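You operate a simulated robot arm through the tools that you are given. There is no shell and no other tool. Be economical: measure what you need, move in short steps, check, and stop when the job is done.

Carry out the task below with a simulated robot arm. There is one attempt and no reset: what you move stays moved.

JOB
Take the black ring and put it on the grey slab marked ten mm.
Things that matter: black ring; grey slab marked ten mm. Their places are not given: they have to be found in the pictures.

The check looks at the end state, three seconds after you hand in, the way a careful person would. Anything else that was tipped, shoved, dropped, spilled or broken makes it a failure.

ROBOT AND FRAMES
A 7-joint arm with a two-finger parallel gripper, fixed in place. Base frame: the origin is at the foot of the arm, x ahead of it, y to its left, z up; the work surface is at about z = 0. Lengths are in mm, angles in degrees, forces in N, time in s.
With the tool pointing down near the work surface it reaches from about 240 to 620 mm from the base axis. Its first joint turns from -66.0 to 66.0 degrees. Payload 2.6 kg.
The tool frame sits at the grasp point between the pads (the TCP): z along the fingers, y along the line on which they close. The tips reach 30 mm beyond it. The gripper opens to 94 mm. The fingers are 28 mm wide and 10 mm thick; the gripper's body (50 by 96 mm) begins 55 mm behind the TCP.
Orientation is that of the tool frame in the base frame, as [roll, pitch, yaw] about the fixed x, y, z axes, in that order (R = Rz(yaw) Ry(pitch) Rx(roll)). With the fingers straight down and closing along the base's y, the tool's x points along the base's -x, its y along +y and its z along -z.

CONTROLS
- The arm moves only by the tool servo_tool. Its argument "moves" is a list of rows, each a list of 3 entries, a list of its own where there are three numbers: the shift along the base's x, y, z in units of 30 mm (1.0 is 30 mm), then the turn, a rotation vector about the base's x, y, z in units of 8 degrees (1.0 is 8 degrees), then the finger opening in m, from 0 to 0.094. In form: [[[x, y, z], [rx, ry, rz], grip], ...]. A call has 1 to 10 rows; each row shifts and turns the commanded pose from where the row before left it. A call with a number of a shift or a turn outside -1 to 1 is refused whole. Rows are played at 5 a second. More than 50 mm and 8.6 degrees between two rows, or a gripper value outside its range, and nothing of the call is played. A pose out of reach is approached as far as the arm can. The call stops where the force on the tool passes 40 N (or 10 N more than at its start, if that is more) or the arm is blocked; 0.2 s more then pass. Each finger travels about 72 mm/s and halts on what it meets, pressing with about 21 N; the grip force reading is that of the motor and also rises with nothing between the fingers. The clock runs only during rows and for 0.2 s after the last one: add rows that do not move to give the fingers time. It gives the time, the measured TCP pose, the force on the tool (base axes), the opening and the grip force at its end, in the units of the frame above (readings bear some noise).
- Cameras (640 x 400 px; columns grow to the right, rows downward): "scene" is fixed at [48, 470.8, 539.9]; the picture's right is [-0.41, -0.91, 0.00], its down [-0.71, 0.32, -0.63] and it looks along [0.57, -0.26, -0.78] (base axes); focal length 365 px, centre (320, 200). "wrist" rides on the gripper at [-37, 0, -58] in the tool frame; the picture's right is [0.00, -1.00, 0.00], its down [0.97, 0.00, -0.24] and it looks along [0.24, 0.00, 0.97] (tool axes); focal length 218 px, centre (320, 200).
- camera(camera): a new picture of that camera. It takes no simulated time.
- measure_at(camera, pixels): for up to 12 pixels [column, row] of the newest picture of that camera ("zoom" is the newest enlarged one), the place [x, y, z] in the base frame of the surface seen there, good to about 2 mm. It takes no simulated time.
- zoom(camera, box): a new picture of the part [left, top, right, bottom] of that camera's present view, enlarged. It takes no simulated time.
- hand_in(): hands the job in; it is judged then, once.

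Keep the steps short. Do not move on a guess: measure, check each grasp and each placing, and mend mistakes. In all there are 60 turns and 26 pictures (those below and enlarged ones count). Leave the gripper open and the arm clear of the work at the hand-in unless told otherwise, and finish with a single line.

The tools are called after ">>>" by a JSON object that holds its "method" and its "body". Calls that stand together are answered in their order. servo_tool: Moves the arm, as the interface text tells. Its arguments: {"type":"object","properties":{"moves":{"type":"array"}},"required":["moves"]} The other tools are called the same way: camera (camera) takes a picture; measure_at (camera, pixels) gives the place of the surface under pixels of a picture; zoom (camera, box) takes an enlarged picture of a part of a camera's view; hand_in () hands the job in.

At the start:

```text
time_s: 0.0
eef_pos: [292.5, 238.5, 233.0]
orientation: [180.0, 0.0, 179.9]
contact_force: [0.5, -0.5, -0.4]
gripper_width: 93.9
grasp_force: 0.1
```

scene: 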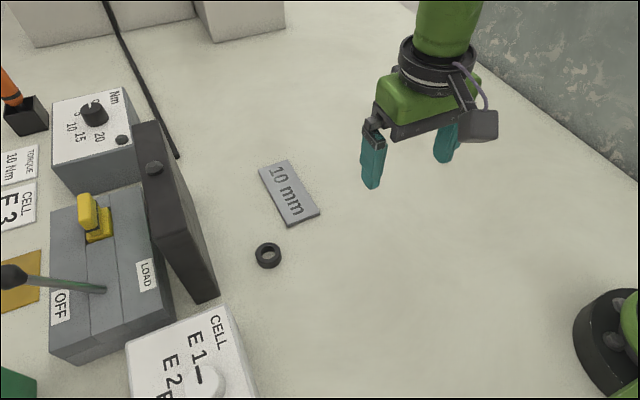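
wrist: 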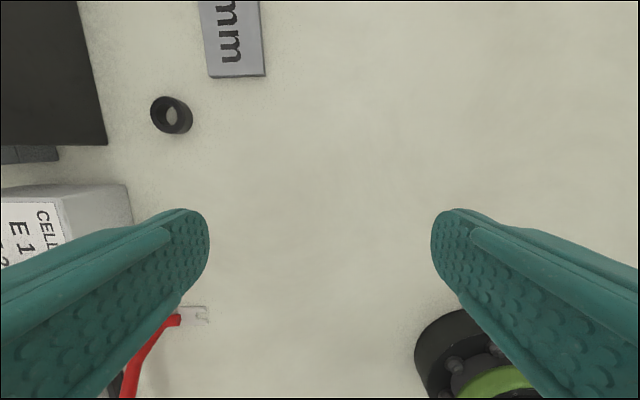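

The black ring is near scene pixel (268,256) and the slab near (289,193). I'll zoom in to measure both.

>>> {"method": "zoom", "body": {"camera": "scene", "box": [220, 140, 348, 290]}}

>>> {"method": "measure_at", "body": {"camera": "scene", "pixels": [[259, 168], [285, 160], [320, 213], [291, 226], [289, 192], [257, 255], [268, 244], [280, 254], [268, 267], [268, 254], [219, 295], [160, 125]]}}

```text
2.67 times, centred on (284, 215) of scene
```

zoom: 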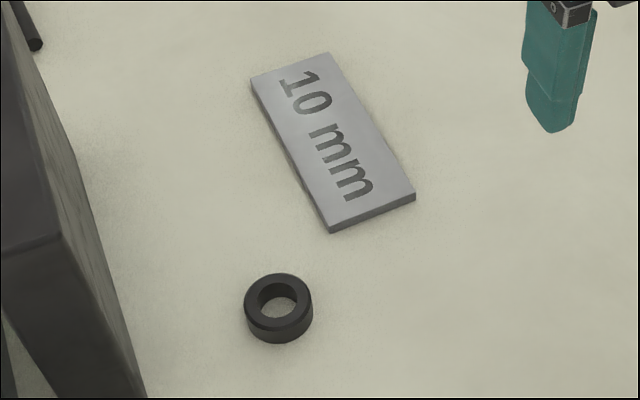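

```text
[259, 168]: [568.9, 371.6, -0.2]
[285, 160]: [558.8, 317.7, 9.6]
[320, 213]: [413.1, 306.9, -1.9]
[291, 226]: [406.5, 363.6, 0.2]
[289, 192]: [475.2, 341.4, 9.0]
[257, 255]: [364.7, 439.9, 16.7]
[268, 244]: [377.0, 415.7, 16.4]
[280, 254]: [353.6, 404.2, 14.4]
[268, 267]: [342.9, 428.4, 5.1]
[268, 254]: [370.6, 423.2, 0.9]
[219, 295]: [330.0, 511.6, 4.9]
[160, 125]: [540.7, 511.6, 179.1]
```

The ring looks about 42 mm across and 16 mm high. I'll measure its rim, and the panel beside it, on the enlarged picture.

>>> {"method": "measure_at", "body": {"camera": "zoom", "pixels": [[247, 304], [310, 304], [278, 276], [278, 324], [278, 279], [254, 304], [303, 303], [62, 236], [120, 380], [395, 190], [335, 220], [260, 85]]}}

>>> {"method": "measure_at", "body": {"camera": "scene", "pixels": [[188, 215], [193, 298], [150, 215], [175, 180], [145, 140], [215, 280], [230, 325]]}}

```text
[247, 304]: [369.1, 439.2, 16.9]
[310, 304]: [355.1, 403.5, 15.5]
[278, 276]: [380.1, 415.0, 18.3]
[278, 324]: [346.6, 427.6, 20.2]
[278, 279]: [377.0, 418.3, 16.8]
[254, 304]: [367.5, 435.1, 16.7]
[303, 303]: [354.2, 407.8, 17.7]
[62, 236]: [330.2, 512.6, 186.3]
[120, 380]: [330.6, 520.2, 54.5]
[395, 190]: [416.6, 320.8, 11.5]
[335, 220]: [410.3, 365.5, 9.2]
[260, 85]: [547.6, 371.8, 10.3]
```

```text
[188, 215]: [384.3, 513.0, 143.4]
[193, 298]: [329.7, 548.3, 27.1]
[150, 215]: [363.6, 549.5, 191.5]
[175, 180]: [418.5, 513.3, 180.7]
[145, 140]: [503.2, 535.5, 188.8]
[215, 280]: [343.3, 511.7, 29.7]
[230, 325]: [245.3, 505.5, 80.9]
```

The ring's centre is about (362, 421.5), its diameter about 40 mm and its top at z≈17. The panel face at y≈512 leaves room for closing along y. The slab's top is at z≈10 and its centre about (483, 341). I'll move above the ring to z≈120.

>>> {"method": "servo_tool", "body": {"moves": [[[0.29, 0.7625, -0.47], [0, 0, 0], 0.07], [[0.29, 0.7625, -0.47], [0, 0, 0], 0.07], [[0.29, 0.7625, -0.47], [0, 0, 0], 0.07], [[0.29, 0.7625, -0.47], [0, 0, 0], 0.07], [[0.29, 0.7625, -0.47], [0, 0, 0], 0.07], [[0.29, 0.7625, -0.47], [0, 0, 0], 0.07], [[0.29, 0.7625, -0.47], [0, 0, 0], 0.07], [[0.29, 0.7625, -0.47], [0, 0, 0], 0.07], [[0, 0, 0], [0, 0, 0], 0.07], [[0, 0, 0], [0, 0, 0], 0.07]]}}

>>> {"method": "camera", "body": {"camera": "wrist"}}

>>> {"method": "camera", "body": {"camera": "scene"}}

```text
time_s: 2.2
eef_pos: [362.9, 424.6, 118.2]
orientation: [-179.9, 0.0, -180.0]
contact_force: [0.1, 0.7, -0.7]
gripper_width: 70.3
grasp_force: 0.1
```

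```text
22 pictures are left
```

wrist: 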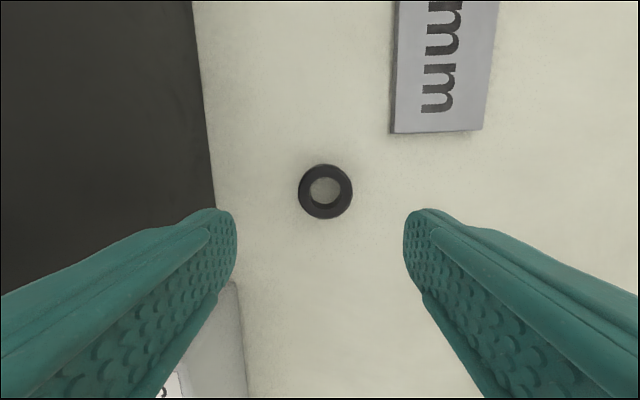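

```text
21 pictures are left
```

scene: 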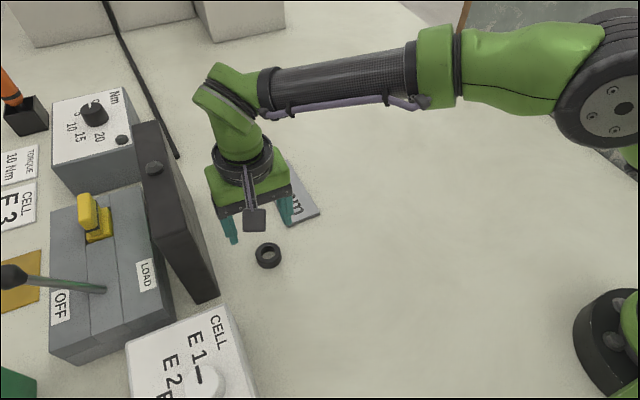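

I'll check the ring's place again in the wrist view, rim at (298..353, 164..220), along with the slab corners and the panel.

>>> {"method": "measure_at", "body": {"camera": "wrist", "pixels": [[301, 191], [350, 191], [325, 167], [325, 217], [325, 190], [204, 130], [214, 200], [239, 300], [395, 125], [480, 125]]}}

```text
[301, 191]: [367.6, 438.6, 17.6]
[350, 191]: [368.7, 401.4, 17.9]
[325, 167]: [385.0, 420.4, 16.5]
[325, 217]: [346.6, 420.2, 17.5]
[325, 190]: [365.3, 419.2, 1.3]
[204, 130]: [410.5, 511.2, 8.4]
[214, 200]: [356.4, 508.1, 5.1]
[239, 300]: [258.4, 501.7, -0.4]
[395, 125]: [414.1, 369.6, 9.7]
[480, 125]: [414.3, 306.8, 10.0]
```

The ring's centre is about (365.5, 420.2). I'll shift by +2.6 in x and −4.4 in y, then lower to TCP z≈36, which puts the fingertips at about z 6.

>>> {"method": "servo_tool", "body": {"moves": [[[0.087, -0.147, -0.3], [0, 0, 0], 0.07], [[0, 0, -0.6], [0, 0, 0], 0.07], [[0, 0, -0.6], [0, 0, 0], 0.07], [[0, 0, -0.6], [0, 0, 0], 0.07], [[0, 0, -0.63], [0, 0, 0], 0.07], [[0, 0, 0], [0, 0, 0], 0.07], [[0, 0, 0], [0, 0, 0], 0.07]]}}

>>> {"method": "camera", "body": {"camera": "wrist"}}

```text
time_s: 3.8
eef_pos: [364.8, 419.3, 37.4]
orientation: [-180.0, 0.0, -180.0]
contact_force: [0.8, -0.2, -0.1]
gripper_width: 70.1
grasp_force: 0.1
```

```text
20 pictures are left
```

wrist: 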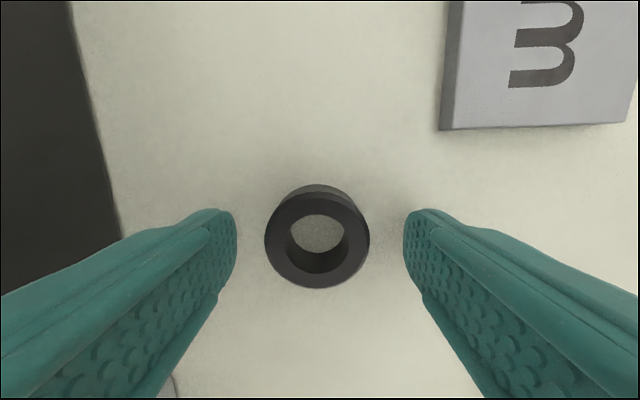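

The ring sits centred between the open fingers. I'll close gently and leave time for the grip.

>>> {"method": "servo_tool", "body": {"moves": [[[0, 0, 0], [0, 0, 0], 0.05], [[0, 0, 0], [0, 0, 0], 0.04], [[0, 0, 0], [0, 0, 0], 0.034], [[0, 0, 0], [0, 0, 0], 0.03], [[0, 0, 0], [0, 0, 0], 0.03], [[0, 0, 0], [0, 0, 0], 0.03]]}}

```text
time_s: 5.2
eef_pos: [366.1, 419.2, 37.8]
orientation: [-180.0, 0.0, 180.0]
contact_force: [-0.9, 0.4, 0.0]
gripper_width: 43.4
grasp_force: 20.8
```

The fingers stopped at 43 mm with 21 N, so the ring is gripped. I'll lift by 60 mm and look.

>>> {"method": "servo_tool", "body": {"moves": [[[0, 0, 0.3], [0, 0, 0], 0.03], [[0, 0, 0.5], [0, 0, 0], 0.03], [[0, 0, 0.6], [0, 0, 0], 0.03], [[0, 0, 0.6], [0, 0, 0], 0.03], [[0, 0, 0], [0, 0, 0], 0.03]]}}

>>> {"method": "camera", "body": {"camera": "wrist"}}

```text
time_s: 6.4
eef_pos: [365.2, 417.8, 99.3]
orientation: [-179.9, 0.0, -179.9]
contact_force: [-0.3, -0.1, 0.3]
gripper_width: 43.3
grasp_force: 21.3
```

```text
19 pictures are left
```

wrist: 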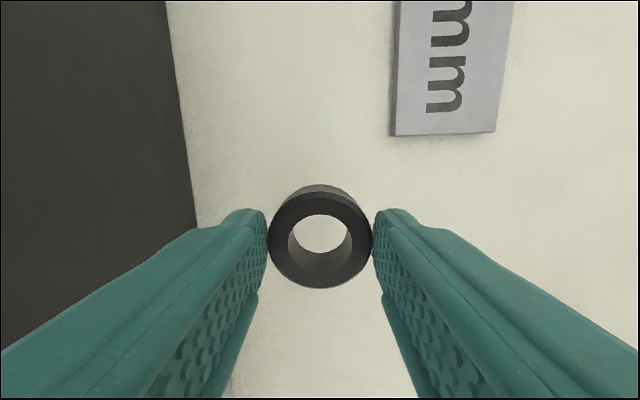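

The ring is held level. I'll carry it at this height over the slab, to about (485, 341).

>>> {"method": "servo_tool", "body": {"moves": [[[0.5, -0.32, 0], [0, 0, 0], 0.03], [[0.5, -0.32, 0], [0, 0, 0], 0.03], [[0.5, -0.32, 0], [0, 0, 0], 0.03], [[0.5, -0.32, 0], [0, 0, 0], 0.03], [[0.5, -0.32, 0], [0, 0, 0], 0.03], [[0.5, -0.32, 0], [0, 0, 0], 0.03], [[0.5, -0.32, 0], [0, 0, 0], 0.03], [[0.5, -0.32, 0], [0, 0, 0], 0.03], [[0, 0, 0], [0, 0, 0], 0.03], [[0, 0, 0], [0, 0, 0], 0.03]]}}

>>> {"method": "camera", "body": {"camera": "wrist"}}

>>> {"method": "camera", "body": {"camera": "scene"}}

```text
time_s: 8.6
eef_pos: [485.6, 342.1, 97.4]
orientation: [-180.0, -0.1, -180.0]
contact_force: [0.4, -0.5, 0.1]
gripper_width: 43.6
grasp_force: 21.4
```

```text
18 pictures are left
```

wrist: 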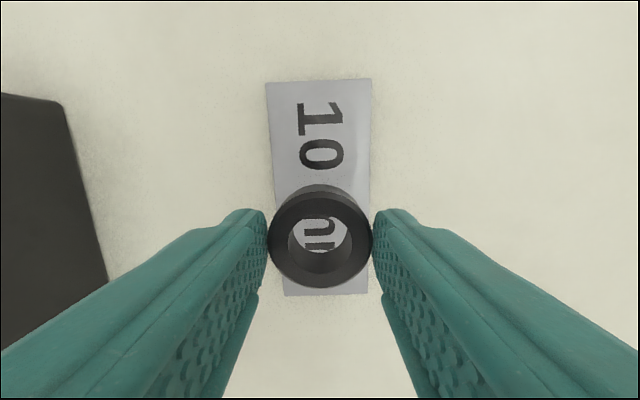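

```text
17 pictures are left
```

scene: 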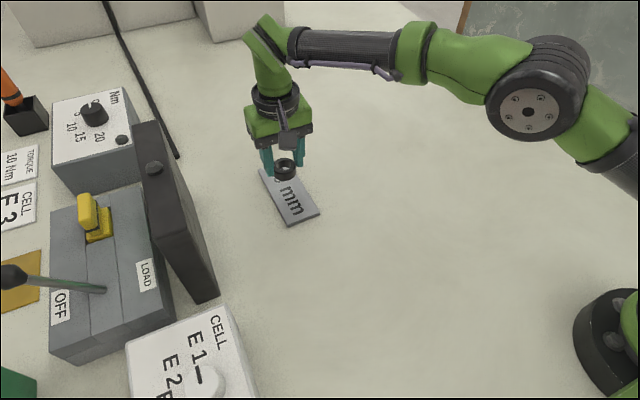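

I'll measure the slab's edges in the wrist view, and the held ring's rim.

>>> {"method": "measure_at", "body": {"camera": "wrist", "pixels": [[268, 86], [369, 82], [273, 160], [369, 160], [286, 291], [366, 291], [325, 292], [320, 84], [272, 240], [368, 240], [320, 198], [320, 284]]}}

```text
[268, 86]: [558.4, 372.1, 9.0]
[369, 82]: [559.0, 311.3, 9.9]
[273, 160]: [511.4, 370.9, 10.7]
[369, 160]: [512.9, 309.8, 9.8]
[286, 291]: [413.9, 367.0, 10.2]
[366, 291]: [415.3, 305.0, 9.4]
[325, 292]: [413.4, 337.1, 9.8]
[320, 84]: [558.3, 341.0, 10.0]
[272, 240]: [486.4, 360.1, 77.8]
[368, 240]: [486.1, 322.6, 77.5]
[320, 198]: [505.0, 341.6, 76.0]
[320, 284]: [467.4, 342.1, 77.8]
```

The slab's centre is about (486.5, 339.3), z 10. The ring's centre is (486, 341.5), with its bottom at about z 60. I'll shift −2 mm in y and lower 46 mm, stopping about 4 mm above the slab.

>>> {"method": "servo_tool", "body": {"moves": [[[0.01, -0.07, -0.3], [0, 0, 0], 0.03], [[0, 0, -0.4], [0, 0, 0], 0.03], [[0, 0, -0.4], [0, 0, 0], 0.03], [[0, 0, -0.43], [0, 0, 0], 0.03], [[0, 0, 0], [0, 0, 0], 0.03], [[0, 0, 0], [0, 0, 0], 0.03]]}}

>>> {"method": "zoom", "body": {"camera": "scene", "box": [240, 140, 340, 230]}}

```text
time_s: 10.0
eef_pos: [485.0, 339.2, 51.8]
orientation: [179.9, 0.0, 179.9]
contact_force: [0.0, 0.5, -0.5]
gripper_width: 43.1
grasp_force: 21.0
```

```text
4.44 times, centred on (290, 185) of scene
```

zoom: 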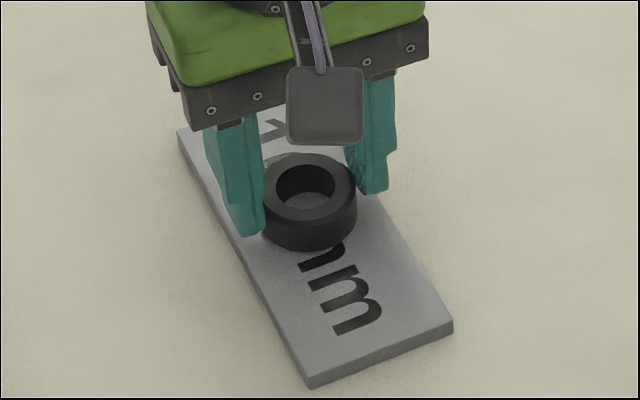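

It was gripped at TCP z≈37.5 on the table, so contact on the slab should come at about 47.5. I'll lower 3.6 mm in small steps and read the force.

>>> {"method": "servo_tool", "body": {"moves": [[[0, 0, -0.04], [0, 0, 0], 0.03], [[0, 0, -0.04], [0, 0, 0], 0.03], [[0, 0, -0.04], [0, 0, 0], 0.03], [[0, 0, 0], [0, 0, 0], 0.03], [[0, 0, 0], [0, 0, 0], 0.03]]}}

```text
time_s: 11.2
eef_pos: [485.1, 339.2, 48.9]
orientation: [180.0, 0.0, -180.0]
contact_force: [1.0, 0.5, 0.2]
gripper_width: 43.3
grasp_force: 20.8
```

No contact force yet. I'll go down in 0.5 mm steps.

>>> {"method": "servo_tool", "body": {"moves": [[[0, 0, -0.017], [0, 0, 0], 0.03], [[0, 0, -0.017], [0, 0, 0], 0.03], [[0, 0, 0], [0, 0, 0], 0.03]]}}

```text
time_s: 12.0
eef_pos: [485.8, 340.5, 49.1]
orientation: [-180.0, 0.1, 180.0]
contact_force: [-0.5, -0.2, 3.6]
gripper_width: 43.1
grasp_force: 21.0
```

There is now 3.6 N upward, so the ring rests on the slab. I'll open the fingers slowly and hold still.

>>> {"method": "servo_tool", "body": {"moves": [[[0, 0, 0], [0, 0, 0], 0.042], [[0, 0, 0], [0, 0, 0], 0.044], [[0, 0, 0], [0, 0, 0], 0.048], [[0, 0, 0], [0, 0, 0], 0.056], [[0, 0, 0], [0, 0, 0], 0.066], [[0, 0, 0], [0, 0, 0], 0.07], [[0, 0, 0], [0, 0, 0], 0.07]]}}

>>> {"method": "camera", "body": {"camera": "wrist"}}

```text
time_s: 13.6
eef_pos: [485.9, 339.0, 47.3]
orientation: [180.0, 0.0, 180.0]
contact_force: [-0.6, -0.6, -0.2]
gripper_width: 70.2
grasp_force: 0.1
```

```text
15 pictures are left
```

wrist: 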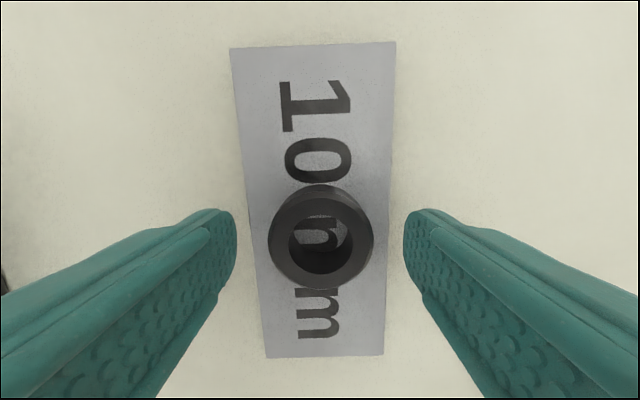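

The ring is free and centred on the slab. I'll raise the arm straight up and then move away to the right.

>>> {"method": "servo_tool", "body": {"moves": [[[0, 0, 0.4], [0, 0, 0], 0.07], [[0, 0, 0.8], [0, 0, 0], 0.07], [[0, 0, 0.9], [0, 0, 0], 0.07], [[0, 0, 0.9], [0, 0, 0], 0.07], [[-0.6, -0.5, 0.8], [0, 0, 0], 0.08], [[-0.8, -0.6, 0.6], [0, 0, 0], 0.09], [[-0.8, -0.6, 0.3], [0, 0, 0], 0.09], [[-0.8, -0.6, 0], [0, 0, 0], 0.09], [[-0.8, -0.6, 0], [0, 0, 0], 0.09], [[0, 0, 0], [0, 0, 0], 0.09]]}}

>>> {"method": "camera", "body": {"camera": "scene"}}

>>> {"method": "zoom", "body": {"camera": "scene", "box": [240, 140, 340, 230]}}

```text
time_s: 15.8
eef_pos: [371.7, 251.2, 189.2]
orientation: [-179.9, 0.1, -180.0]
contact_force: [0.8, 0.0, -0.5]
gripper_width: 90.1
grasp_force: 0.0
```

```text
14 pictures are left
```

scene: 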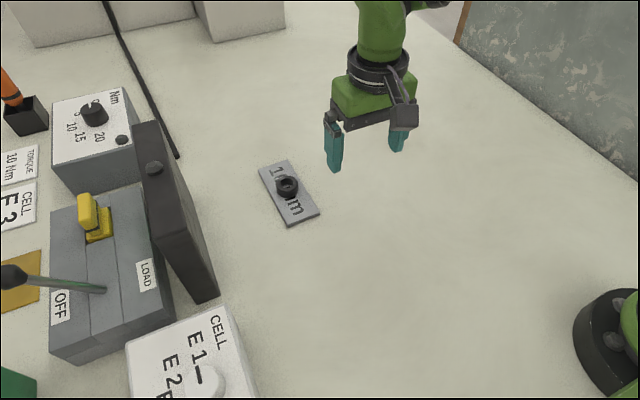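

```text
4.44 times, centred on (290, 185) of scene
```

zoom: 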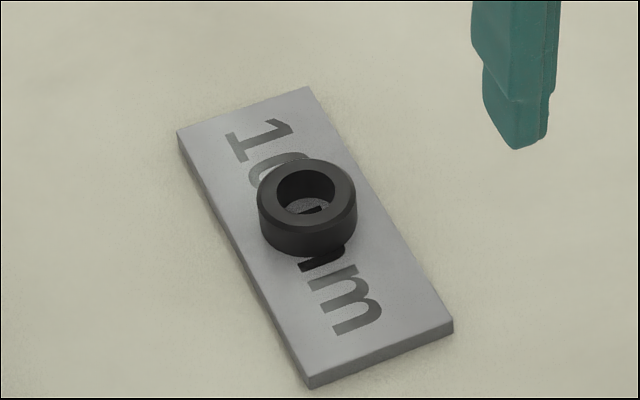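

The ring lies flat in the middle of the slab. The slab hasn't moved, nothing else was disturbed, the gripper is open and the arm is clear. I'm handing in.

>>> {"method": "hand_in", "body": {}}

```text
The job is handed in.
```

The black ring is lying flat, centred on the grey slab marked 10 mm, and the job is handed in.
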